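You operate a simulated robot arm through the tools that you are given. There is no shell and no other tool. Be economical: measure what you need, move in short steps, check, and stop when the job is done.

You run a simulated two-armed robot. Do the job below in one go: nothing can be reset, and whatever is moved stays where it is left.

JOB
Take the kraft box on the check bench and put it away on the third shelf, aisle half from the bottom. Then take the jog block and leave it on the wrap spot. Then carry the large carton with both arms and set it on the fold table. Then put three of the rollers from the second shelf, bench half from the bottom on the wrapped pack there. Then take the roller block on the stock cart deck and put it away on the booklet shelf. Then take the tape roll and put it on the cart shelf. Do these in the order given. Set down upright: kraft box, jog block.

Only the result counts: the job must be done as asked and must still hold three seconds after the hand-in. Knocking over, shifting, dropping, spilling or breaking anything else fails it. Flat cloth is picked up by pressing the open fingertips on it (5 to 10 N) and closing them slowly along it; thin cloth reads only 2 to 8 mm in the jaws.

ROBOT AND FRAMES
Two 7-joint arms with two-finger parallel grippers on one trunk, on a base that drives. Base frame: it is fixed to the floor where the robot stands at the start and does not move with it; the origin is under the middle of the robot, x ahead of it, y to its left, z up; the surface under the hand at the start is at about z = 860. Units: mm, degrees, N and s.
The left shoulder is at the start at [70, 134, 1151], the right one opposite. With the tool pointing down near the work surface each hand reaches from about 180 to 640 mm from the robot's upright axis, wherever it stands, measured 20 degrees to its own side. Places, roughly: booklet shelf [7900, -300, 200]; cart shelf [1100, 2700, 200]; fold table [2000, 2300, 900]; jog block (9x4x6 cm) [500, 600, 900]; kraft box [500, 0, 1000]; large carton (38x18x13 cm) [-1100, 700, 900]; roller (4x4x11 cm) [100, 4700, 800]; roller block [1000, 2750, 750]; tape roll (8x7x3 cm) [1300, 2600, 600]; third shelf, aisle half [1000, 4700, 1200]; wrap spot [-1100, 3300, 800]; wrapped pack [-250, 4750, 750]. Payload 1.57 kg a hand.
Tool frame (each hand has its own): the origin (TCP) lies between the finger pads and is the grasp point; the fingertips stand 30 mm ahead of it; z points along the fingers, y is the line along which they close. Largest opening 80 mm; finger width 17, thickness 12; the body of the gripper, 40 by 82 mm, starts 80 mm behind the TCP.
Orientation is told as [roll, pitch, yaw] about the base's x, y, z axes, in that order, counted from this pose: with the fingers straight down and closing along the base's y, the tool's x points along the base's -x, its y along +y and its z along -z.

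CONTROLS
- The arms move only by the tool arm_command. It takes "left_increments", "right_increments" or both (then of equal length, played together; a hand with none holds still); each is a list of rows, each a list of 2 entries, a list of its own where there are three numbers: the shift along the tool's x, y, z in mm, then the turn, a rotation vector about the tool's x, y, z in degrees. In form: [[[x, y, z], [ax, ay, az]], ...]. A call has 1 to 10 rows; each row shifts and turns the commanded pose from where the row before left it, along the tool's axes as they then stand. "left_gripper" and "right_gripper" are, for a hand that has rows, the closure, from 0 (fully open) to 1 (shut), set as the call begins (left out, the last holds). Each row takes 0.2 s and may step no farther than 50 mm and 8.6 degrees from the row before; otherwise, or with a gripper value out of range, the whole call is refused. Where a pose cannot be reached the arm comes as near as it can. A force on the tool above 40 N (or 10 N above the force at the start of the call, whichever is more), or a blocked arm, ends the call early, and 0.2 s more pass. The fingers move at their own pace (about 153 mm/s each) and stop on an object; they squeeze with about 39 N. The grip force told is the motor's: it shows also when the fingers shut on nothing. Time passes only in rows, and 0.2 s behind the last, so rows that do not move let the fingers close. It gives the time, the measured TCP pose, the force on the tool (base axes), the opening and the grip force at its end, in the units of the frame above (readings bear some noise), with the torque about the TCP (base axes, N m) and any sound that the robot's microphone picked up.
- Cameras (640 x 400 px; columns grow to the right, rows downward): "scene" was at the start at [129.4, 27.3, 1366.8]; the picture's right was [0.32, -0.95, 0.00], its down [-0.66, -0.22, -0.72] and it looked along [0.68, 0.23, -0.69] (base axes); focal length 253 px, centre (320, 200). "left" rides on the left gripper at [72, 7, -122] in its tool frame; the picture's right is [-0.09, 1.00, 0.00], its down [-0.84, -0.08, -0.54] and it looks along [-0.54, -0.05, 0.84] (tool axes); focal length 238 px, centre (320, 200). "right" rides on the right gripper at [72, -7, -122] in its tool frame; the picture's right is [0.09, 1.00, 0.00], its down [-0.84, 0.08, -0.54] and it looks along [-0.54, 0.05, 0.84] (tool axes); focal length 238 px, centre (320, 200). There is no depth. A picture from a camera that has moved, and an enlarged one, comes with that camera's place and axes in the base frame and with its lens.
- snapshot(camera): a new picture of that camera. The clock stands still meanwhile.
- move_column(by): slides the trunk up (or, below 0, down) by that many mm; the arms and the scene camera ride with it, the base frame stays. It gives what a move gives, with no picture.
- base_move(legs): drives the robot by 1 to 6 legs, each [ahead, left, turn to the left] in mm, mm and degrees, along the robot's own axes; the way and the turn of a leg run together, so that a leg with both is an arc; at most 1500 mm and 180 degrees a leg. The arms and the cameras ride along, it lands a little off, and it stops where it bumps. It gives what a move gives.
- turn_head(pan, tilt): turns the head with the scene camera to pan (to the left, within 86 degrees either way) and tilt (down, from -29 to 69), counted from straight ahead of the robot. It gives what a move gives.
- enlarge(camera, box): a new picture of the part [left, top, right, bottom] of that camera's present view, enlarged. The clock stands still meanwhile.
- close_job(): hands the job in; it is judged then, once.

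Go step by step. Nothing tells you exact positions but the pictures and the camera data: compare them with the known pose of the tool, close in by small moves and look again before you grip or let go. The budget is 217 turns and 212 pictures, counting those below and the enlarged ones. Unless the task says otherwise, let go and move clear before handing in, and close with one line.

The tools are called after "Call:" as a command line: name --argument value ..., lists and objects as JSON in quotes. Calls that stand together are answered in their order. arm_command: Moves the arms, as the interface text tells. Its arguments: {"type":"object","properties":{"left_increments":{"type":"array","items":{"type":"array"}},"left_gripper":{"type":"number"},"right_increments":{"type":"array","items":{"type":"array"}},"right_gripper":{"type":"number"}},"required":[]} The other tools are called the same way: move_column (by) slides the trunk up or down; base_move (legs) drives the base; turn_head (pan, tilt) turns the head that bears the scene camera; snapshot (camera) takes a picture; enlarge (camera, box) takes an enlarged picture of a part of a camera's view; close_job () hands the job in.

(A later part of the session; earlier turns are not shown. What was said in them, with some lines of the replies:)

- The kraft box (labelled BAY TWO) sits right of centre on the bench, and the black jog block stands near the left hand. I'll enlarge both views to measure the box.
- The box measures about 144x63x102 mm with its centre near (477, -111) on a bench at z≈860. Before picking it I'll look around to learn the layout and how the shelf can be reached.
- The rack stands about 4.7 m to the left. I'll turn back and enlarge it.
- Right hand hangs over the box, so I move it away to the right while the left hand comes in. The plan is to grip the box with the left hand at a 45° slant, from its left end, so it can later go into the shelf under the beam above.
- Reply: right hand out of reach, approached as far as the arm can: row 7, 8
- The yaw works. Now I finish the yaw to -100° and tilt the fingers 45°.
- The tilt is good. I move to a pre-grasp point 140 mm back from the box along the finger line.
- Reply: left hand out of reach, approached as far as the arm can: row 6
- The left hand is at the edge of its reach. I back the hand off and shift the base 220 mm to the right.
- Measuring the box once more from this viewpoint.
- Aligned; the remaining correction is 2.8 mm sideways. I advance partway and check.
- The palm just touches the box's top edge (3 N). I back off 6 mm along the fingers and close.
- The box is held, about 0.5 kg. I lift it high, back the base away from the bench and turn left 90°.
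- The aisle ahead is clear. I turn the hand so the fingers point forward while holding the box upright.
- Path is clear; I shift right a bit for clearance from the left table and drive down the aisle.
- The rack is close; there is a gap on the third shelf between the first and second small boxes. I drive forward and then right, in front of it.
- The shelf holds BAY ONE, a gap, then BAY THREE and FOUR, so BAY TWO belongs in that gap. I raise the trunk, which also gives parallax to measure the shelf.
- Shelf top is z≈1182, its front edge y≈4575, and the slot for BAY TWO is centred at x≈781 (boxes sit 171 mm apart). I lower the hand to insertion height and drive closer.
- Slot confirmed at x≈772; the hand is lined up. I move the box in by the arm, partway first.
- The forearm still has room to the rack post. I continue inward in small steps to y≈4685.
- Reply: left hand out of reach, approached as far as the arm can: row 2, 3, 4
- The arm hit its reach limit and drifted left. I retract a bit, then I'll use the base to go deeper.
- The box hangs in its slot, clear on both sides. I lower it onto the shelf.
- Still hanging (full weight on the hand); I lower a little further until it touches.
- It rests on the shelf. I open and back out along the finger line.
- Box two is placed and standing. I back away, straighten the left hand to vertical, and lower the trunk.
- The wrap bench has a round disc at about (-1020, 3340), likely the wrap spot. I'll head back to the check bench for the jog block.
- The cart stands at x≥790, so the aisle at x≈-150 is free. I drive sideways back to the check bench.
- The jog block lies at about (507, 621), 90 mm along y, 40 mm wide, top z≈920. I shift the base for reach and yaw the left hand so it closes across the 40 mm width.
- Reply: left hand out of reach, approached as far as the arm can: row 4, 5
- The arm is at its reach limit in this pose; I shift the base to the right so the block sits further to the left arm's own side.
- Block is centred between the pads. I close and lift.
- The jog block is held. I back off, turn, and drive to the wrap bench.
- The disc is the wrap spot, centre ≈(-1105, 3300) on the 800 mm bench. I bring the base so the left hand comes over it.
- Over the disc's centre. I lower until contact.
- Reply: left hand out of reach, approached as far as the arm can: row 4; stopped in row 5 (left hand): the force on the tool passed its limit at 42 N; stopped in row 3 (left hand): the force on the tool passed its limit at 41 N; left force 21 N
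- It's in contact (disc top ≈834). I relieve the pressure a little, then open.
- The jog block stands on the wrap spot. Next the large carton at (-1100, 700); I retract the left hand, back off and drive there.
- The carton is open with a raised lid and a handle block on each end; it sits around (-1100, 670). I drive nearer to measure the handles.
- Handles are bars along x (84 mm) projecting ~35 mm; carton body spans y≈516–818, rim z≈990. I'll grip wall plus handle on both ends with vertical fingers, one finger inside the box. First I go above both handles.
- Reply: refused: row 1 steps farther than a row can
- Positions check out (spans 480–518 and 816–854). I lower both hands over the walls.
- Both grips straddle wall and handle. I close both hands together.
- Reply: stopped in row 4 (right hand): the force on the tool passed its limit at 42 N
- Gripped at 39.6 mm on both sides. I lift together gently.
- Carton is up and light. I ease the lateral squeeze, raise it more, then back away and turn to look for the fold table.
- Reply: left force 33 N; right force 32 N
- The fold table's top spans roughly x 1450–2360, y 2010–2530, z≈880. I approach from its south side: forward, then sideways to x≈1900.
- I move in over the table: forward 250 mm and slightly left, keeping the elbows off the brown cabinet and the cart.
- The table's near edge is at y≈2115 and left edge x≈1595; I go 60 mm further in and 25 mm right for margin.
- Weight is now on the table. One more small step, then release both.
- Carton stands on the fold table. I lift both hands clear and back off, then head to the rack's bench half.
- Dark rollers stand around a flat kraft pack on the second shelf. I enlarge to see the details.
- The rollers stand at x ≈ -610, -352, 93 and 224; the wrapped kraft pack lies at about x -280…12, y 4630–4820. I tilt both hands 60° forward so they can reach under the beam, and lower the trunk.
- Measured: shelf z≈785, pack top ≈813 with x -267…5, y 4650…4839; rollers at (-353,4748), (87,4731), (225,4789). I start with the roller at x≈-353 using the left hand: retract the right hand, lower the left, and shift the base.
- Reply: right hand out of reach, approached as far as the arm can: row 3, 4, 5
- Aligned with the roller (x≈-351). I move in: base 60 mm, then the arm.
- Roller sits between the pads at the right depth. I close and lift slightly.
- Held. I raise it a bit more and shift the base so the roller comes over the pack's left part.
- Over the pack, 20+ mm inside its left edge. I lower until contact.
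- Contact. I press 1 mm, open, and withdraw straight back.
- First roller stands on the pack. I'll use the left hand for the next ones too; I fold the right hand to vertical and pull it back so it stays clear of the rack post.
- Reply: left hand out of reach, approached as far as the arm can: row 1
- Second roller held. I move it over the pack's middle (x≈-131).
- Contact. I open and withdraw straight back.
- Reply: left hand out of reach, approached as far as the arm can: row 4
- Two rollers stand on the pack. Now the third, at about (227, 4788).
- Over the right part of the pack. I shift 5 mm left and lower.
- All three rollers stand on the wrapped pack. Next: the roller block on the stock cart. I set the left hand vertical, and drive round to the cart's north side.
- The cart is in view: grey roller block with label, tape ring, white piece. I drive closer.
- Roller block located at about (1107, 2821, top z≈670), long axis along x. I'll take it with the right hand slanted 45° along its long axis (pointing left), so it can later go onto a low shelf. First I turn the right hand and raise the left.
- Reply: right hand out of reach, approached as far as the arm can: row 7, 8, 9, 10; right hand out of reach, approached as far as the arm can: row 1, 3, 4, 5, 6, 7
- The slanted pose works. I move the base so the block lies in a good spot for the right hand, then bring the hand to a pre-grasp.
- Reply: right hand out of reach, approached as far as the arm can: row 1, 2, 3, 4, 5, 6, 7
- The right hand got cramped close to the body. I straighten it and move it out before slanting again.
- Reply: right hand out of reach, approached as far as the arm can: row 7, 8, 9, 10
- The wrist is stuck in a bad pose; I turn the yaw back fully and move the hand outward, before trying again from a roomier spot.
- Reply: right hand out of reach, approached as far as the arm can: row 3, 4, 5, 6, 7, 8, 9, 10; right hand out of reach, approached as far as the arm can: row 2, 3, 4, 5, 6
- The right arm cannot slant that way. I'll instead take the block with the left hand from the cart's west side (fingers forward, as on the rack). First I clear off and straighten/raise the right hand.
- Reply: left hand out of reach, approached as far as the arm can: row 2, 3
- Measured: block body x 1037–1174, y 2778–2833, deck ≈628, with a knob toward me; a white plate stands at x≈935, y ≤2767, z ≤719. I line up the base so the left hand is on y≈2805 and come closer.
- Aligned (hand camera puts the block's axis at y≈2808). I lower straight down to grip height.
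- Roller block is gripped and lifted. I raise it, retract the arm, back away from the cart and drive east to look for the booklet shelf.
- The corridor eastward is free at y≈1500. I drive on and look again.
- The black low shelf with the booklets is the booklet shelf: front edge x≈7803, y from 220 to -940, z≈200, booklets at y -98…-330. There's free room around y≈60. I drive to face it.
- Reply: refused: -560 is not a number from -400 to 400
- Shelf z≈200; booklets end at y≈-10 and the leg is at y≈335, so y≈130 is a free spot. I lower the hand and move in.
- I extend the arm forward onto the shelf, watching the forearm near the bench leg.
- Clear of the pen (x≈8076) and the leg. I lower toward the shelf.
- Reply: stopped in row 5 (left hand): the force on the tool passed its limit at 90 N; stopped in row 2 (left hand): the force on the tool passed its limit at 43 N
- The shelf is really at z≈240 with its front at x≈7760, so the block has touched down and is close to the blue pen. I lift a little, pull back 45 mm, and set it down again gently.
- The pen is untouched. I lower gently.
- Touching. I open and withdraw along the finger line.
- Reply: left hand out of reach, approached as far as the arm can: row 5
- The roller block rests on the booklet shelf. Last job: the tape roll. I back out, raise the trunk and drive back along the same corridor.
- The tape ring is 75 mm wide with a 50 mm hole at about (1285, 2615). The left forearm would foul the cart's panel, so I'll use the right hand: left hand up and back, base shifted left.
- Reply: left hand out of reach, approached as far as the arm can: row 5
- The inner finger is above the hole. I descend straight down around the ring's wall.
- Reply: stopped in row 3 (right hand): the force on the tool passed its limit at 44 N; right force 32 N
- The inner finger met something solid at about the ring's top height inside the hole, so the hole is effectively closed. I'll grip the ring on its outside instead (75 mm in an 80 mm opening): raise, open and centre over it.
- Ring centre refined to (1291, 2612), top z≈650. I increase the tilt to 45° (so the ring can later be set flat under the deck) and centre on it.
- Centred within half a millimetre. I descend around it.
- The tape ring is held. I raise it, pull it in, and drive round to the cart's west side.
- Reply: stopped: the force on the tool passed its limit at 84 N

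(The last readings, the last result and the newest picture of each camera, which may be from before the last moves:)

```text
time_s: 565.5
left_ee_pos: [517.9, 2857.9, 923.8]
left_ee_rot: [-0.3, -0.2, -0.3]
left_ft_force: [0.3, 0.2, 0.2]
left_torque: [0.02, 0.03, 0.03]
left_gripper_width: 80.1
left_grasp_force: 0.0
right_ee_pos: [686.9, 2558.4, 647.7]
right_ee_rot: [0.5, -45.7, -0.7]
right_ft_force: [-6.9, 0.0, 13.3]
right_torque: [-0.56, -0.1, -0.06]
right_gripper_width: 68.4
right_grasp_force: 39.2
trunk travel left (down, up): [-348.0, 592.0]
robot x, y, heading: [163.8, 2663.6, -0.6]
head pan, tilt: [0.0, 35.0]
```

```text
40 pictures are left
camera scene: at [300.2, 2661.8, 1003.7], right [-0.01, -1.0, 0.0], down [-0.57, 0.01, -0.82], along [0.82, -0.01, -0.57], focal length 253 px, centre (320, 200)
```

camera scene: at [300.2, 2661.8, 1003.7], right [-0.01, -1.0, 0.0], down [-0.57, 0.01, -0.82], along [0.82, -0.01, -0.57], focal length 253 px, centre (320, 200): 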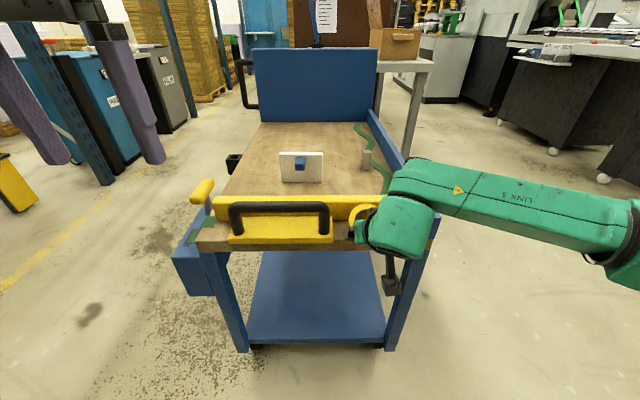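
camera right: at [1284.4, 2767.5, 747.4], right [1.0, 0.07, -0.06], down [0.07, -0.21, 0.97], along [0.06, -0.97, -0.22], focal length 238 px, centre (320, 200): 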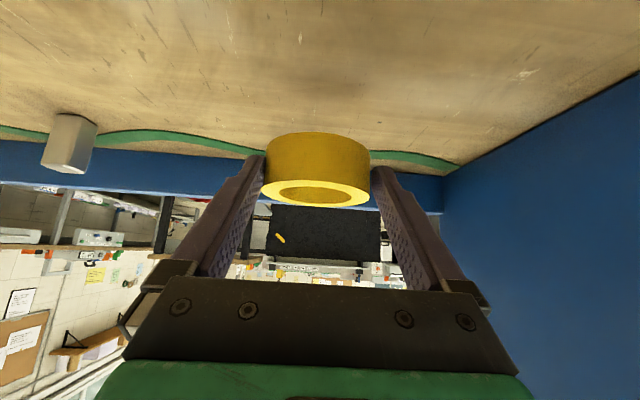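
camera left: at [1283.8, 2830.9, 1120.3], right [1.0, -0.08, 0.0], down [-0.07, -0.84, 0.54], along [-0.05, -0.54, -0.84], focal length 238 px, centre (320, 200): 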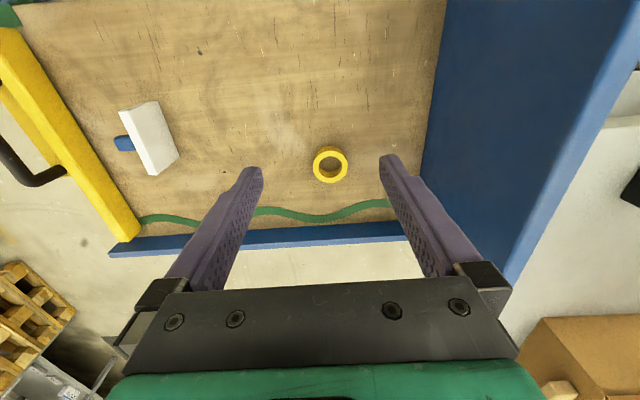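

I lowered onto the cart's edge by mistake; I raise the trunk straight back up and inspect.

Call:
move_column --by 150

Call:
base_move --legs '[[-130, 0, 0.6]]'

Call:
snapshot --camera "scene"

Call:
snapshot --camera "right"

```text
time_s: 567.3
left_ee_pos: [519.6, 2858.7, 1074.1]
left_ee_rot: [-0.2, -0.1, -0.2]
left_ft_force: [1.0, 0.0, -0.3]
left_torque: [-0.02, 0.05, -0.05]
left_gripper_width: 80.0
left_grasp_force: 0.1
right_ee_pos: [687.4, 2558.7, 795.6]
right_ee_rot: [0.4, -45.5, -0.7]
right_ft_force: [0.4, -0.2, -1.2]
right_torque: [0.01, 0.07, 0.0]
right_gripper_width: 68.1
right_grasp_force: 39.0
trunk travel left (down, up): [-498.0, 442.0]
robot x, y, heading: [164.6, 2662.8, -0.8]
head pan, tilt: [0.0, 35.0]
```

```text
time_s: 568.6
left_ee_pos: [385.1, 2862.2, 1072.6]
left_ee_rot: [-0.1, 0.0, 0.2]
left_ft_force: [-0.4, 0.3, 0.3]
left_torque: [0.04, -0.02, 0.0]
left_gripper_width: 80.2
left_grasp_force: 0.1
right_ee_pos: [556.3, 2564.2, 795.7]
right_ee_rot: [0.4, -45.5, -0.2]
right_ft_force: [0.8, -0.2, -0.5]
right_torque: [-0.03, 0.03, -0.01]
right_gripper_width: 68.3
right_grasp_force: 39.0
trunk travel left (down, up): [-498.0, 442.0]
robot x, y, heading: [29.6, 2662.1, -0.3]
head pan, tilt: [0.0, 35.0]
```

```text
39 pictures are left
camera scene: at [170.4, 2663.2, 1153.3], right [0.0, -1.0, 0.0], down [-0.57, 0.0, -0.82], along [0.82, 0.0, -0.57], focal length 253 px, centre (320, 200)
```

scene: 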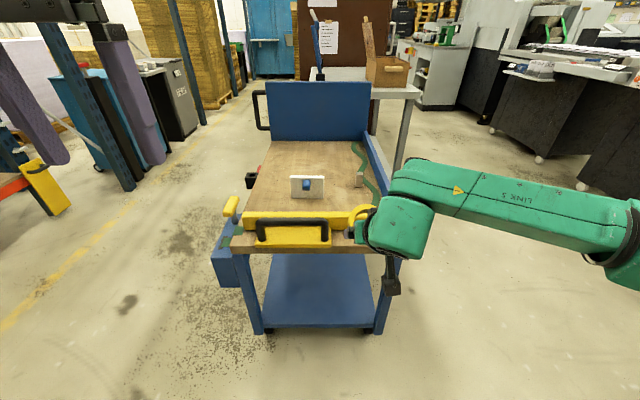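

```text
38 pictures are left
camera right: at [418.2, 2557.4, 827.8], right [-0.07, 1.0, -0.06], down [0.2, 0.07, 0.98], along [0.98, 0.05, -0.2], focal length 238 px, centre (320, 200)
```

right: 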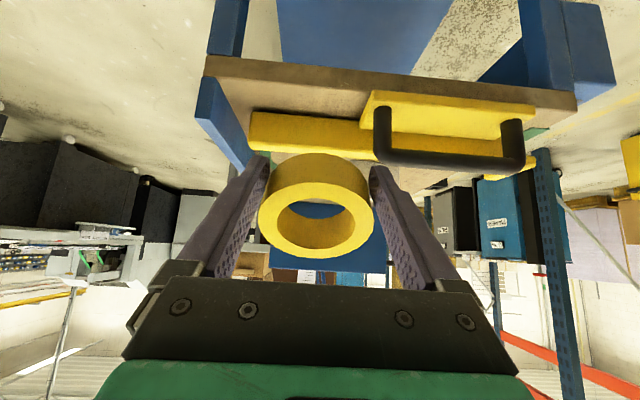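

The ring is still held but tilted ~28° in the grip. I make the hand steeper by 12.5° to level it mostly, and lower the trunk here, well clear of the cart.

Call:
arm_command --right_increments '[[[0, 0, 0], [0, 6.25, 0]], [[0, 0, 0], [0, 6.25, 0]], [[0, 0, 0], [0, 0, 0]]]'

Call:
move_column --by -380

Call:
turn_head --pan 0 --tilt 20

Call:
snapshot --camera "scene"

Call:
snapshot --camera "right"

```text
time_s: 569.4
left_ee_pos: [386.4, 2862.2, 1074.2]
left_ee_rot: [-0.2, 0.0, 0.2]
left_ft_force: [-0.3, -0.5, 0.6]
left_torque: [0.02, -0.04, -0.02]
left_gripper_width: 80.1
left_grasp_force: 0.2
right_ee_pos: [557.0, 2563.1, 794.0]
right_ee_rot: [0.4, -32.8, -0.1]
right_ft_force: [0.1, 1.2, -1.7]
right_torque: [0.02, 0.04, 0.0]
right_gripper_width: 68.4
right_grasp_force: 38.7
trunk travel left (down, up): [-498.0, 442.0]
robot x, y, heading: [26.3, 2663.7, 0.1]
head pan, tilt: [0.0, 35.0]
```

```text
time_s: 573.0
left_ee_pos: [385.8, 2861.4, 692.8]
left_ee_rot: [-0.2, 0.1, 0.2]
left_ft_force: [-0.3, 0.3, 0.0]
left_torque: [0.01, -0.01, -0.02]
left_gripper_width: 80.0
left_grasp_force: 0.1
right_ee_pos: [557.3, 2563.4, 414.9]
right_ee_rot: [0.4, -33.0, 0.0]
right_ft_force: [0.2, -0.3, -1.1]
right_torque: [-0.02, 0.0, 0.0]
right_gripper_width: 68.3
right_grasp_force: 38.7
trunk travel left (down, up): [-118.0, 822.0]
robot x, y, heading: [30.8, 2664.4, 0.0]
head pan, tilt: [0.0, 35.0]
```

```text
time_s: 573.8
left_ee_pos: [385.4, 2862.3, 692.4]
left_ee_rot: [-0.2, 0.0, 0.1]
left_ft_force: [1.0, -0.5, 0.7]
left_torque: [0.0, -0.01, 0.01]
left_gripper_width: 80.2
left_grasp_force: 0.1
right_ee_pos: [556.3, 2563.7, 414.0]
right_ee_rot: [0.3, -32.9, -0.1]
right_ft_force: [0.6, -0.6, -1.2]
right_torque: [0.0, -0.02, 0.01]
right_gripper_width: 68.3
right_grasp_force: 39.1
trunk travel left (down, up): [-118.0, 822.0]
robot x, y, heading: [31.2, 2665.0, 0.1]
head pan, tilt: [0.0, 20.0]
```

```text
37 pictures are left
camera scene: at [175.7, 2663.2, 797.1], right [0.0, -1.0, 0.0], down [-0.34, 0.0, -0.94], along [0.94, 0.0, -0.34], focal length 253 px, centre (320, 200)
```

scene: 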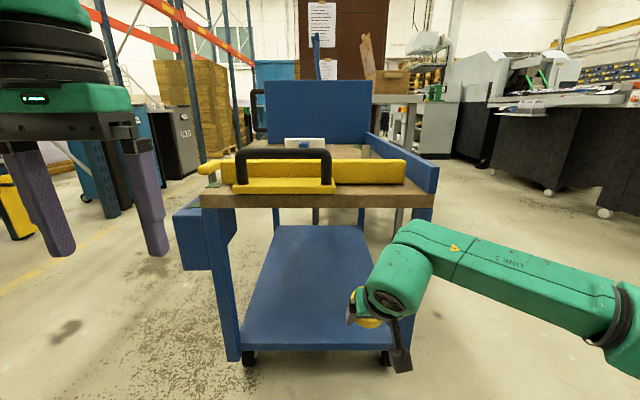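

```text
36 pictures are left
camera right: at [429.0, 2557.1, 476.5], right [-0.08, 1.0, -0.04], down [0.41, 0.07, 0.91], along [0.91, 0.05, -0.41], focal length 238 px, centre (320, 200)
```

right: 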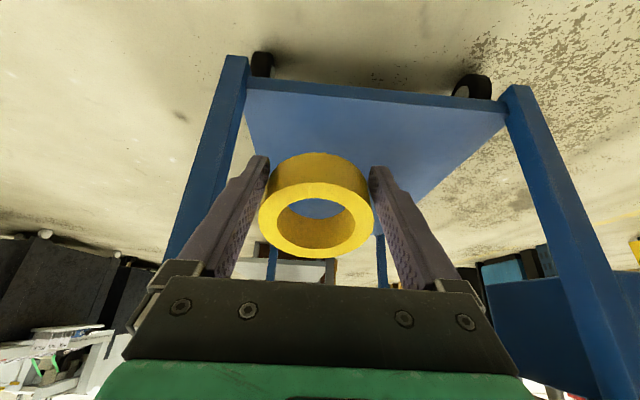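

The cart's lower shelf is open and empty: z≈170, front x≈705, y 2465–2880. I shift the base left and the hand right (keeping the forearm off the leg), and lower to just above shelf level while still outside.

Call:
move_column --by -110

Call:
base_move --legs '[[0, 176, 0]]'

Call:
arm_command --right_increments '[[[0, -33, 0], [0, 0, 0]], [[0, -33, 0], [0, 0, 0]], [[0, -33, 0], [0, 0, 0]], [[11, 0, 17], [0, 0, 0]], [[11, 0, 17], [0, 0, 0]], [[11, 0, 17], [0, 0, 0]], [[0, 0, 0], [0, 0, 0]]]'

Call:
snapshot --camera "scene"

Call:
snapshot --camera "right"

```text
time_s: 575.2
left_ee_pos: [386.0, 2862.6, 583.3]
left_ee_rot: [-0.2, 0.0, 0.1]
left_ft_force: [0.1, 0.0, -0.6]
left_torque: [0.0, 0.03, 0.04]
left_gripper_width: 80.0
left_grasp_force: 0.0
right_ee_pos: [555.2, 2564.6, 304.1]
right_ee_rot: [0.4, -33.0, -0.1]
right_ft_force: [-1.2, 0.7, -0.9]
right_torque: [0.02, 0.02, 0.03]
right_gripper_width: 68.4
right_grasp_force: 38.8
trunk travel left (down, up): [-8.0, 932.0]
robot x, y, heading: [29.7, 2663.1, -0.5]
head pan, tilt: [0.0, 20.0]
```

```text
time_s: 576.7
left_ee_pos: [385.9, 3035.5, 583.4]
left_ee_rot: [-0.2, 0.0, 0.0]
left_ft_force: [-0.5, 0.4, 0.1]
left_torque: [-0.01, -0.01, -0.02]
left_gripper_width: 80.0
left_grasp_force: 0.1
right_ee_pos: [556.2, 2736.7, 304.8]
right_ee_rot: [0.4, -33.0, -0.4]
right_ft_force: [0.1, -0.1, -0.6]
right_torque: [-0.03, 0.06, 0.0]
right_gripper_width: 68.2
right_grasp_force: 38.8
trunk travel left (down, up): [-8.0, 932.0]
robot x, y, heading: [29.0, 2838.0, -0.3]
head pan, tilt: [0.0, 20.0]
```

```text
time_s: 578.3
left_ee_pos: [387.6, 3036.0, 584.2]
left_ee_rot: [-0.2, 0.1, 0.0]
left_ft_force: [1.1, 0.3, 0.2]
left_torque: [0.02, -0.01, -0.01]
left_gripper_width: 80.1
left_grasp_force: 0.1
right_ee_pos: [556.7, 2638.5, 243.0]
right_ee_rot: [0.4, -33.0, -0.3]
right_ft_force: [0.4, 0.3, -2.2]
right_torque: [0.0, 0.07, -0.02]
right_gripper_width: 68.5
right_grasp_force: 38.8
trunk travel left (down, up): [-8.0, 932.0]
robot x, y, heading: [32.7, 2837.9, -0.4]
head pan, tilt: [0.0, 20.0]
```

```text
35 pictures are left
camera scene: at [176.1, 2837.8, 687.1], right [0.0, -1.0, 0.0], down [-0.34, 0.0, -0.94], along [0.94, 0.0, -0.34], focal length 253 px, centre (320, 200)
```

scene: 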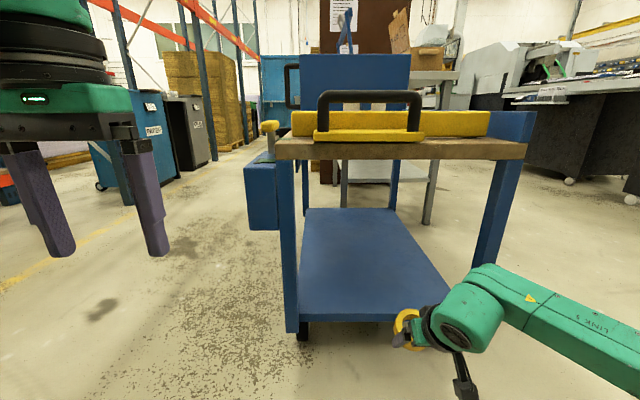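

```text
34 pictures are left
camera right: at [428.7, 2631.9, 305.1], right [-0.08, 1.0, -0.04], down [0.41, 0.07, 0.91], along [0.91, 0.05, -0.41], focal length 238 px, centre (320, 200)
```

right: 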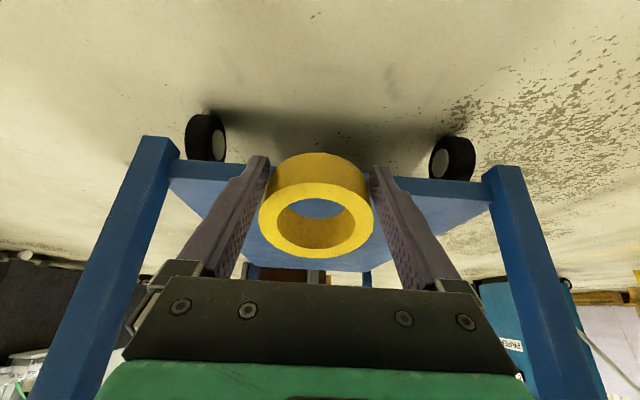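

Shelf comes out at z≈158, front x≈700. I drive the ring in over the shelf.

Call:
base_move --legs '[[120, 0, 0.3]]'

Call:
snapshot --camera "scene"

```text
time_s: 579.6
left_ee_pos: [508.3, 3037.1, 582.3]
left_ee_rot: [-0.2, 0.0, 0.2]
left_ft_force: [0.3, -0.4, 0.3]
left_torque: [0.02, -0.02, -0.01]
left_gripper_width: 79.9
left_grasp_force: 0.1
right_ee_pos: [678.3, 2639.6, 243.9]
right_ee_rot: [0.4, -33.0, -0.1]
right_ft_force: [0.1, 0.6, -0.9]
right_torque: [0.0, 0.04, 0.02]
right_gripper_width: 68.3
right_grasp_force: 38.8
trunk travel left (down, up): [-8.0, 932.0]
robot x, y, heading: [151.3, 2835.5, -0.0]
head pan, tilt: [0.0, 20.0]
```

```text
33 pictures are left
camera scene: at [298.1, 2838.0, 687.1], right [0.0, -1.0, 0.0], down [-0.34, 0.0, -0.94], along [0.94, 0.0, -0.34], focal length 253 px, centre (320, 200)
```

scene: 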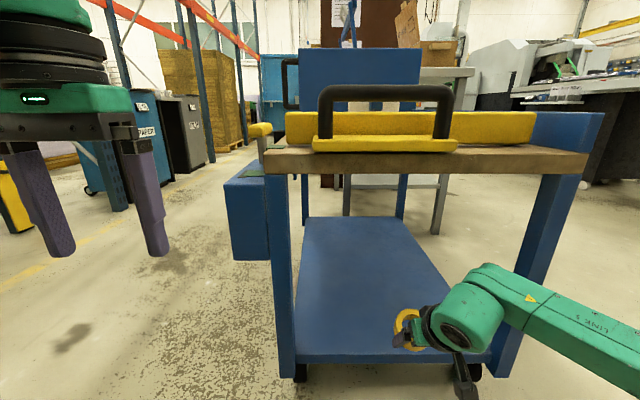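

I shift 60 mm left for forearm clearance from the right leg, then extend the arm the rest.

Call:
base_move --legs '[[0, 65, 0]]'

Call:
arm_command --right_increments '[[[-19, 0, 12.3], [0, 0, 0]], [[-19, 0, 12.3], [0, 0, 0]], [[-19, 0, 12.3], [0, 0, 0]], [[0, 0, 0], [0, 0, 0]]]'

Call:
snapshot --camera "scene"

Call:
snapshot --camera "right"

```text
time_s: 580.6
left_ee_pos: [508.9, 3100.6, 582.4]
left_ee_rot: [-0.2, 0.0, 0.2]
left_ft_force: [0.0, 0.6, 0.3]
left_torque: [-0.03, 0.0, -0.01]
left_gripper_width: 79.9
left_grasp_force: 0.0
right_ee_pos: [680.4, 2703.6, 243.9]
right_ee_rot: [0.4, -33.1, -0.1]
right_ft_force: [0.0, -0.1, -0.6]
right_torque: [-0.01, 0.05, -0.02]
right_gripper_width: 68.3
right_grasp_force: 39.2
trunk travel left (down, up): [-8.0, 932.0]
robot x, y, heading: [156.3, 2902.0, 0.1]
head pan, tilt: [0.0, 20.0]
```

```text
time_s: 581.6
left_ee_pos: [507.8, 3100.5, 582.8]
left_ee_rot: [-0.1, 0.0, 0.1]
left_ft_force: [-0.1, 0.3, 0.2]
left_torque: [0.0, -0.02, 0.01]
left_gripper_width: 80.0
left_grasp_force: 0.2
right_ee_pos: [748.0, 2703.4, 244.9]
right_ee_rot: [0.4, -33.0, 0.0]
right_ft_force: [0.0, -0.2, -0.1]
right_torque: [0.01, 0.01, -0.01]
right_gripper_width: 68.1
right_grasp_force: 39.1
trunk travel left (down, up): [-8.0, 932.0]
robot x, y, heading: [151.6, 2901.8, -0.2]
head pan, tilt: [0.0, 20.0]
```

```text
32 pictures are left
camera scene: at [298.1, 2902.3, 687.1], right [0.0, -1.0, 0.0], down [-0.34, 0.0, -0.94], along [0.94, 0.0, -0.34], focal length 253 px, centre (320, 200)
```

scene: 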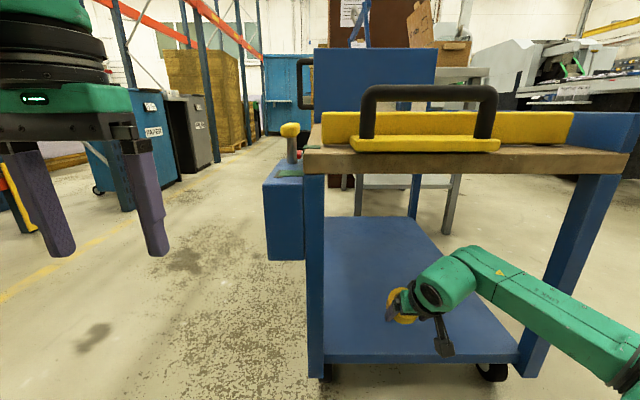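

```text
31 pictures are left
camera right: at [619.9, 2696.3, 306.6], right [-0.08, 1.0, -0.04], down [0.41, 0.07, 0.91], along [0.91, 0.05, -0.41], focal length 238 px, centre (320, 200)
```

right: 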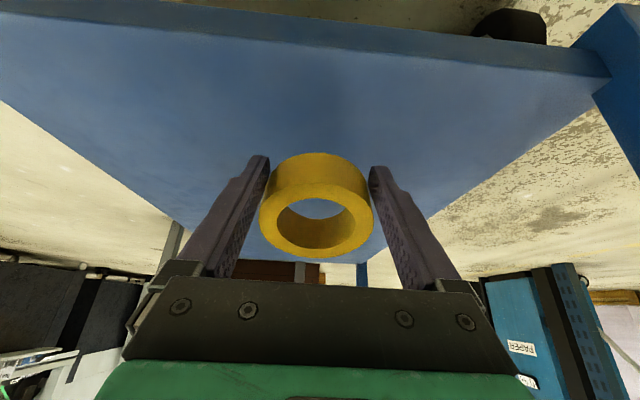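

Call:
arm_command --right_increments '[[[-12.6, 0, 8.2], [0, 0, 0]], [[6.5, 0, 10], [0, 0, 0]], [[6.5, 0, 10], [0, 0, 0]], [[4.4, 0, 6.7], [0, 0, 0]], [[0, 0, 0], [0, 0, 0]]]'

Call:
arm_command --right_increments '[[[1.6, 0, 2.5], [0, 0, 0]], [[1.6, 0, 2.5], [0, 0, 0]], [[0, 0, 0], [0, 0, 0]]]'

Call:
enlarge --camera "scene" --box '[320, 220, 520, 380]'

```text
time_s: 582.8
left_ee_pos: [507.7, 3101.1, 583.3]
left_ee_rot: [-0.2, 0.0, 0.2]
left_ft_force: [-0.4, 0.4, 0.6]
left_torque: [0.0, -0.01, 0.02]
left_gripper_width: 80.2
left_grasp_force: 0.1
right_ee_pos: [761.2, 2703.8, 211.0]
right_ee_rot: [0.4, -33.0, -0.1]
right_ft_force: [-0.5, 0.9, -0.8]
right_torque: [0.0, 0.02, -0.01]
right_gripper_width: 68.4
right_grasp_force: 38.9
trunk travel left (down, up): [-8.0, 932.0]
robot x, y, heading: [151.8, 2902.1, -0.1]
head pan, tilt: [0.0, 20.0]
```

```text
time_s: 583.6
left_ee_pos: [508.4, 3101.0, 583.1]
left_ee_rot: [-0.2, 0.0, 0.2]
left_ft_force: [-0.6, 0.3, -0.8]
left_torque: [-0.02, 0.0, 0.0]
left_gripper_width: 80.1
left_grasp_force: 0.0
right_ee_pos: [760.8, 2704.8, 205.0]
right_ee_rot: [0.4, -32.9, -0.1]
right_ft_force: [0.6, -1.0, -0.1]
right_torque: [0.01, 0.05, 0.01]
right_gripper_width: 68.6
right_grasp_force: 39.5
trunk travel left (down, up): [-8.0, 932.0]
robot x, y, heading: [153.6, 2897.7, 0.1]
head pan, tilt: [0.0, 20.0]
```

```text
2.50 times, centred on (420, 300) of scene
camera zoom: at [298.1, 2902.3, 687.1], right [0.0, -1.0, 0.0], down [-0.34, 0.0, -0.94], along [0.94, 0.0, -0.34], focal length 633 px, centre (70, -50)
```

zoom: 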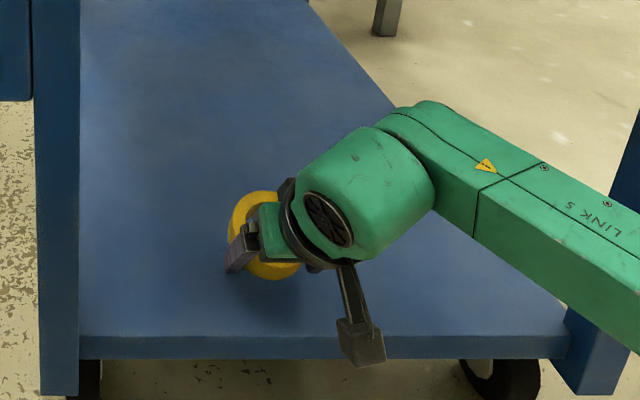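

Call:
arm_command --right_increments '[[[1.6, 0, 2.5], [0, 0, 0]], [[1.6, 0, 2.5], [0, 0, 0]], [[1.6, 0, 2.5], [0, 0, 0]], [[0, 0, 0], [0, 0, 0]]]'

Call:
arm_command --right_increments '[[[1.6, 0, 2.5], [0, 0, 0]], [[1.6, 0, 2.5], [0, 0, 0]], [[0, 0, 0], [0, 0, 0]]]'

```text
time_s: 584.6
left_ee_pos: [507.8, 3101.0, 583.2]
left_ee_rot: [-0.2, 0.0, 0.2]
left_ft_force: [-0.5, -0.4, 0.2]
left_torque: [0.01, 0.01, 0.0]
left_gripper_width: 80.0
left_grasp_force: 0.0
right_ee_pos: [761.3, 2705.0, 196.2]
right_ee_rot: [0.4, -33.0, -0.1]
right_ft_force: [0.1, 0.3, -0.9]
right_torque: [0.01, 0.05, -0.02]
right_gripper_width: 68.1
right_grasp_force: 38.9
trunk travel left (down, up): [-8.0, 932.0]
robot x, y, heading: [156.3, 2901.2, -0.0]
head pan, tilt: [0.0, 20.0]
```

```text
time_s: 585.4
left_ee_pos: [508.3, 3101.0, 583.5]
left_ee_rot: [-0.2, 0.0, 0.2]
left_ft_force: [-0.4, -0.1, -0.9]
left_torque: [-0.03, 0.01, 0.03]
left_gripper_width: 80.1
left_grasp_force: 0.0
right_ee_pos: [761.7, 2704.6, 189.8]
right_ee_rot: [0.3, -33.1, -0.1]
right_ft_force: [-0.1, 0.0, -0.7]
right_torque: [0.03, 0.03, 0.0]
right_gripper_width: 68.4
right_grasp_force: 39.0
trunk travel left (down, up): [-8.0, 932.0]
robot x, y, heading: [154.4, 2903.7, -0.0]
head pan, tilt: [0.0, 20.0]
```

Call:
arm_command --right_increments '[[[1.6, 0, 2.5], [0, 0, 0]], [[1.6, 0, 2.5], [0, 0, 0]], [[0, 0, 0], [0, 0, 0]]]'

Call:
arm_command --right_increments '[[[1.6, 0, 2.5], [0, 0, 0]], [[1.6, 0, 2.5], [0, 0, 0]], [[0, 0, 0], [0, 0, 0]]]'

Call:
enlarge --camera "right" --box '[200, 80, 440, 280]'

```text
time_s: 586.2
left_ee_pos: [505.1, 3101.2, 584.6]
left_ee_rot: [-0.3, -0.3, 0.2]
left_ft_force: [-0.3, 1.2, -0.4]
left_torque: [-0.03, 0.01, 0.0]
left_gripper_width: 80.2
left_grasp_force: 0.0
right_ee_pos: [763.0, 2705.3, 189.9]
right_ee_rot: [0.3, -33.5, -0.1]
right_ft_force: [-4.9, -2.7, 22.4]
right_torque: [-0.91, -0.06, -0.35]
right_gripper_width: 68.5
right_grasp_force: 38.8
trunk travel left (down, up): [-8.0, 932.0]
robot x, y, heading: [149.7, 2901.7, -0.3]
head pan, tilt: [0.0, 20.0]
```

```text
time_s: 586.6
left_ee_pos: [506.5, 3101.4, 584.6]
left_ee_rot: [-0.3, -0.2, 0.3]
left_ft_force: [0.3, 0.0, -0.4]
left_torque: [-0.03, -0.01, -0.02]
left_gripper_width: 80.2
left_grasp_force: 0.0
right_ee_pos: [765.0, 2705.8, 190.5]
right_ee_rot: [0.6, -33.9, -0.2]
right_ft_force: [-2.5, 0.5, 17.5]
right_torque: [-0.64, -0.13, -0.37]
right_gripper_width: 68.4
right_grasp_force: 39.2
trunk travel left (down, up): [-8.0, 932.0]
robot x, y, heading: [154.2, 2902.2, 0.2]
head pan, tilt: [0.0, 20.0]
stopped in row 2 (right hand): the force on the tool passed its limit at 42 N (the readings are from after the stop); the commanded pose is now the measured one
```

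```text
2.00 times, centred on (320, 180) of right
camera zoom: at [636.0, 2698.3, 249.5], right [-0.08, 1.0, -0.04], down [0.39, 0.07, 0.92], along [0.92, 0.06, -0.4], focal length 477 px, centre (320, 240)
```

zoom: 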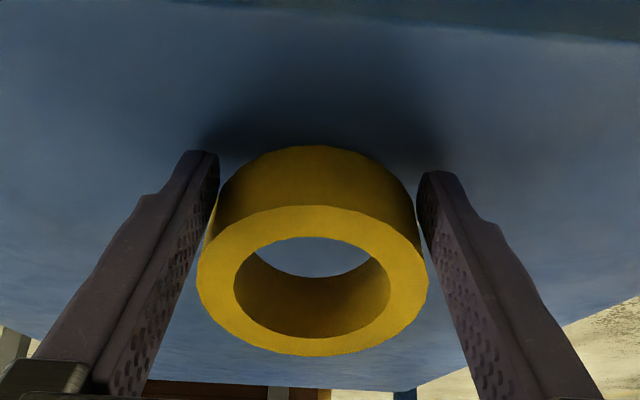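

Fingertips touch the shelf and the ring is right at it. I relieve the pressure, open, and check before withdrawing.

Call:
arm_command --right_increments '[[[-0.8, 0, -1.3], [0, 0, 0]], [[0, 0, 0], [0, 0, 0]]]'

Call:
arm_command --right_increments '[[[0, 0, 0], [0, 0, 0]], [[0, 0, 0], [0, 0, 0]], [[0, 0, 0], [0, 0, 0]]]' --right_gripper 0

Call:
enlarge --camera "right" --box '[200, 80, 440, 280]'

```text
time_s: 587.2
left_ee_pos: [506.6, 3102.0, 584.3]
left_ee_rot: [-0.2, -0.2, 0.1]
left_ft_force: [-0.8, 1.1, -0.2]
left_torque: [-0.02, -0.02, -0.01]
left_gripper_width: 80.2
left_grasp_force: 0.0
right_ee_pos: [764.7, 2706.4, 190.1]
right_ee_rot: [0.5, -33.6, 0.0]
right_ft_force: [5.5, 1.5, 18.5]
right_torque: [-0.66, -0.34, 0.28]
right_gripper_width: 68.3
right_grasp_force: 38.6
trunk travel left (down, up): [-8.0, 932.0]
robot x, y, heading: [153.0, 2906.7, 0.0]
head pan, tilt: [0.0, 20.0]
```

```text
time_s: 588.0
left_ee_pos: [505.5, 3102.1, 583.6]
left_ee_rot: [-0.3, -0.3, 0.2]
left_ft_force: [-0.5, -0.7, 0.8]
left_torque: [0.02, 0.01, -0.02]
left_gripper_width: 80.1
left_grasp_force: 0.0
right_ee_pos: [763.8, 2705.2, 190.6]
right_ee_rot: [0.5, -33.7, -0.1]
right_ft_force: [3.2, 9.1, 21.6]
right_torque: [-0.53, -0.32, 0.24]
right_gripper_width: 71.5
right_grasp_force: 0.1
trunk travel left (down, up): [-8.0, 932.0]
robot x, y, heading: [149.9, 2898.0, 0.4]
head pan, tilt: [0.0, 20.0]
```

```text
2.00 times, centred on (320, 180) of right
camera zoom: at [635.3, 2698.8, 250.1], right [-0.08, 1.0, -0.04], down [0.4, 0.07, 0.92], along [0.91, 0.06, -0.4], focal length 477 px, centre (320, 240)
```

zoom: 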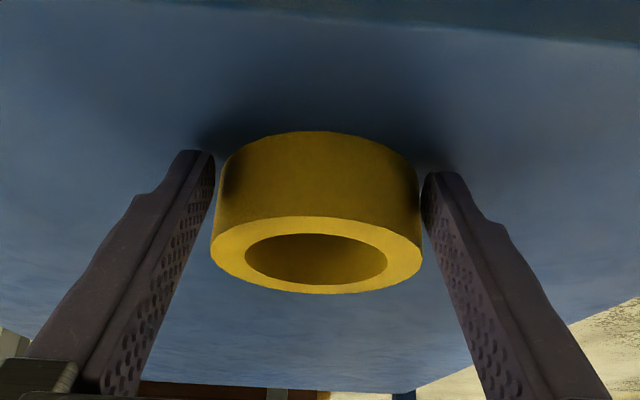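

The ring now lies flat on the shelf. I lift slightly so the fingers open fully, then withdraw back along the finger line.

Call:
arm_command --right_increments '[[[-1.6, 0, -2.5], [0, 0, 0]], [[-1.6, 0, -2.5], [0, 0, 0]], [[0, 0, 0], [0, 0, 0]]]'

Call:
arm_command --right_increments '[[[0, 0, -15], [0, 0, 0]], [[0, 0, -25], [0, 0, 0]], [[0, 0, -30], [0, 0, 0]], [[0, 0, 0], [0, 0, 0]]]'

Call:
snapshot --camera "right"

```text
time_s: 588.9
left_ee_pos: [507.3, 3101.1, 583.7]
left_ee_rot: [-0.2, -0.1, 0.1]
left_ft_force: [0.7, -0.3, 0.1]
left_torque: [-0.02, 0.0, 0.0]
left_gripper_width: 80.0
left_grasp_force: 0.1
right_ee_pos: [761.8, 2703.3, 190.2]
right_ee_rot: [0.3, -33.0, -0.2]
right_ft_force: [-0.3, -0.3, 0.5]
right_torque: [0.0, -0.02, 0.01]
right_gripper_width: 79.8
right_grasp_force: 0.3
trunk travel left (down, up): [-8.0, 932.0]
robot x, y, heading: [150.5, 2899.5, -0.3]
head pan, tilt: [0.0, 20.0]
```

```text
time_s: 589.9
left_ee_pos: [508.6, 3100.5, 582.9]
left_ee_rot: [-0.3, 0.0, 0.2]
left_ft_force: [0.6, 0.1, 0.2]
left_torque: [-0.01, 0.02, 0.0]
left_gripper_width: 79.9
left_grasp_force: 0.1
right_ee_pos: [726.0, 2704.7, 252.1]
right_ee_rot: [0.6, -33.3, -0.1]
right_ft_force: [-0.1, 0.5, 0.6]
right_torque: [0.0, -0.02, -0.04]
right_gripper_width: 79.9
right_grasp_force: 0.1
trunk travel left (down, up): [-8.0, 932.0]
robot x, y, heading: [153.2, 2904.0, -0.2]
head pan, tilt: [0.0, 20.0]
```

```text
27 pictures are left
camera right: at [597.9, 2698.0, 312.7], right [-0.08, 1.0, -0.04], down [0.4, 0.07, 0.91], along [0.91, 0.05, -0.41], focal length 238 px, centre (320, 200)
```

right: 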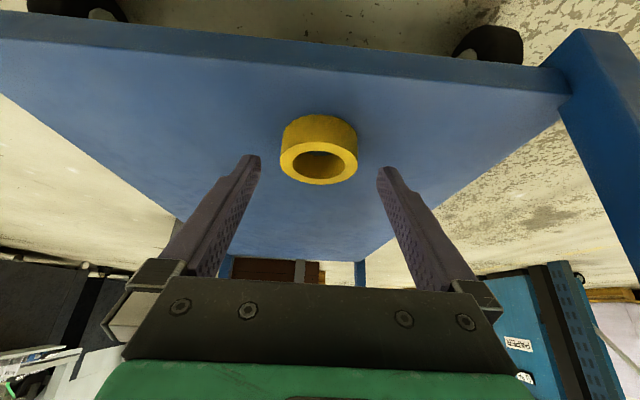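

The tape ring lies flat on the cart shelf. I back away and take a final look at the cart.

Call:
base_move --legs '[[-350, 0, 0]]'

Call:
move_column --by 400

Call:
turn_head --pan -12 --tilt 25

Call:
snapshot --camera "scene"

Call:
enlarge --camera "scene" --box '[230, 130, 430, 290]'

```text
time_s: 592.1
left_ee_pos: [157.0, 3101.0, 583.3]
left_ee_rot: [-0.3, 0.1, 0.0]
left_ft_force: [0.3, 0.0, 0.8]
left_torque: [-0.01, 0.02, -0.01]
left_gripper_width: 79.9
left_grasp_force: 0.1
right_ee_pos: [372.9, 2702.3, 251.2]
right_ee_rot: [0.5, -33.3, -0.4]
right_ft_force: [-0.3, 0.3, 0.0]
right_torque: [-0.01, 0.01, -0.02]
right_gripper_width: 80.3
right_grasp_force: 0.1
trunk travel left (down, up): [-8.0, 932.0]
robot x, y, heading: [-197.4, 2905.5, -0.5]
head pan, tilt: [0.0, 20.0]
```

```text
time_s: 596.0
left_ee_pos: [156.7, 3100.7, 983.0]
left_ee_rot: [-0.2, 0.0, 0.0]
left_ft_force: [0.7, -0.9, 0.9]
left_torque: [0.05, -0.08, 0.0]
left_gripper_width: 80.1
left_grasp_force: 0.0
right_ee_pos: [373.3, 2703.7, 650.9]
right_ee_rot: [0.4, -33.3, -0.4]
right_ft_force: [0.4, 0.0, 0.4]
right_torque: [0.01, 0.0, 0.02]
right_gripper_width: 80.0
right_grasp_force: 0.1
trunk travel left (down, up): [-408.0, 532.0]
robot x, y, heading: [-199.9, 2904.9, -0.4]
head pan, tilt: [0.0, 20.0]
```

```text
time_s: 596.7
left_ee_pos: [156.7, 3100.4, 982.6]
left_ee_rot: [-0.2, 0.0, -0.1]
left_ft_force: [-0.2, 0.9, -0.4]
left_torque: [0.0, -0.01, 0.03]
left_gripper_width: 80.2
left_grasp_force: 0.0
right_ee_pos: [373.1, 2703.5, 651.7]
right_ee_rot: [0.5, -33.4, -0.4]
right_ft_force: [-0.6, -0.2, 0.1]
right_torque: [-0.01, 0.0, 0.03]
right_gripper_width: 80.1
right_grasp_force: 0.0
trunk travel left (down, up): [-408.0, 532.0]
robot x, y, heading: [-195.8, 2901.5, -0.2]
head pan, tilt: [-12.0, 25.0]
```

```text
26 pictures are left
camera scene: at [-56.7, 2883.5, 1079.1], right [-0.21, -0.98, 0.0], down [-0.41, 0.09, -0.91], along [0.89, -0.19, -0.42], focal length 253 px, centre (320, 200)
```

scene: 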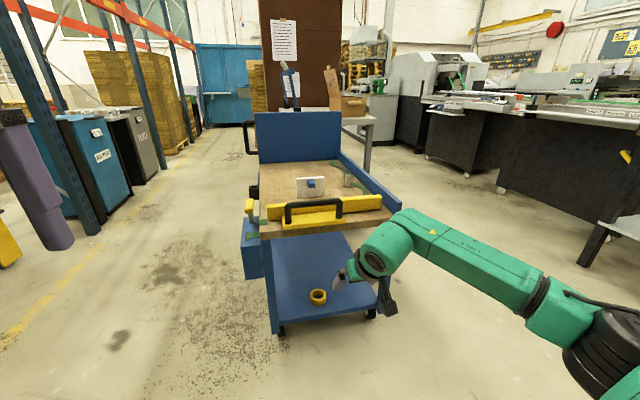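

```text
2.50 times, centred on (330, 210) of scene
camera zoom: at [-56.7, 2883.5, 1079.1], right [-0.21, -0.98, 0.0], down [-0.41, 0.09, -0.91], along [0.89, -0.19, -0.42], focal length 633 px, centre (295, 175)
```

zoom: 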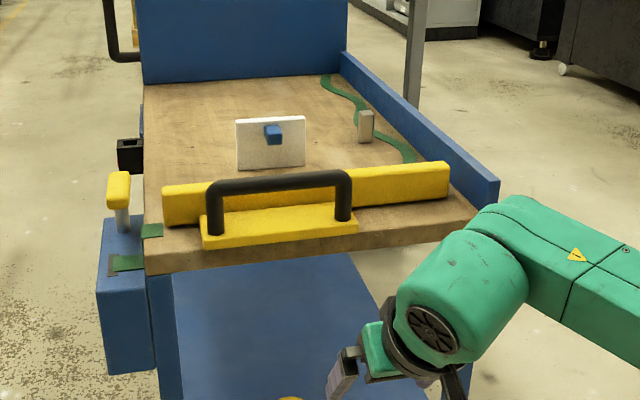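

Everything on the cart stands as before, and the tape roll lies on the cart's lower shelf. All six placements are made and both hands are clear, so I hand in.

Call:
close_job

```text
The job is handed in.
```

All six tasks were done in the order given, and the job is handed in. While carrying the tape roll I lowered it onto the edge of the cart (peak force 84 N). My last pictures show nothing on the cart moved.
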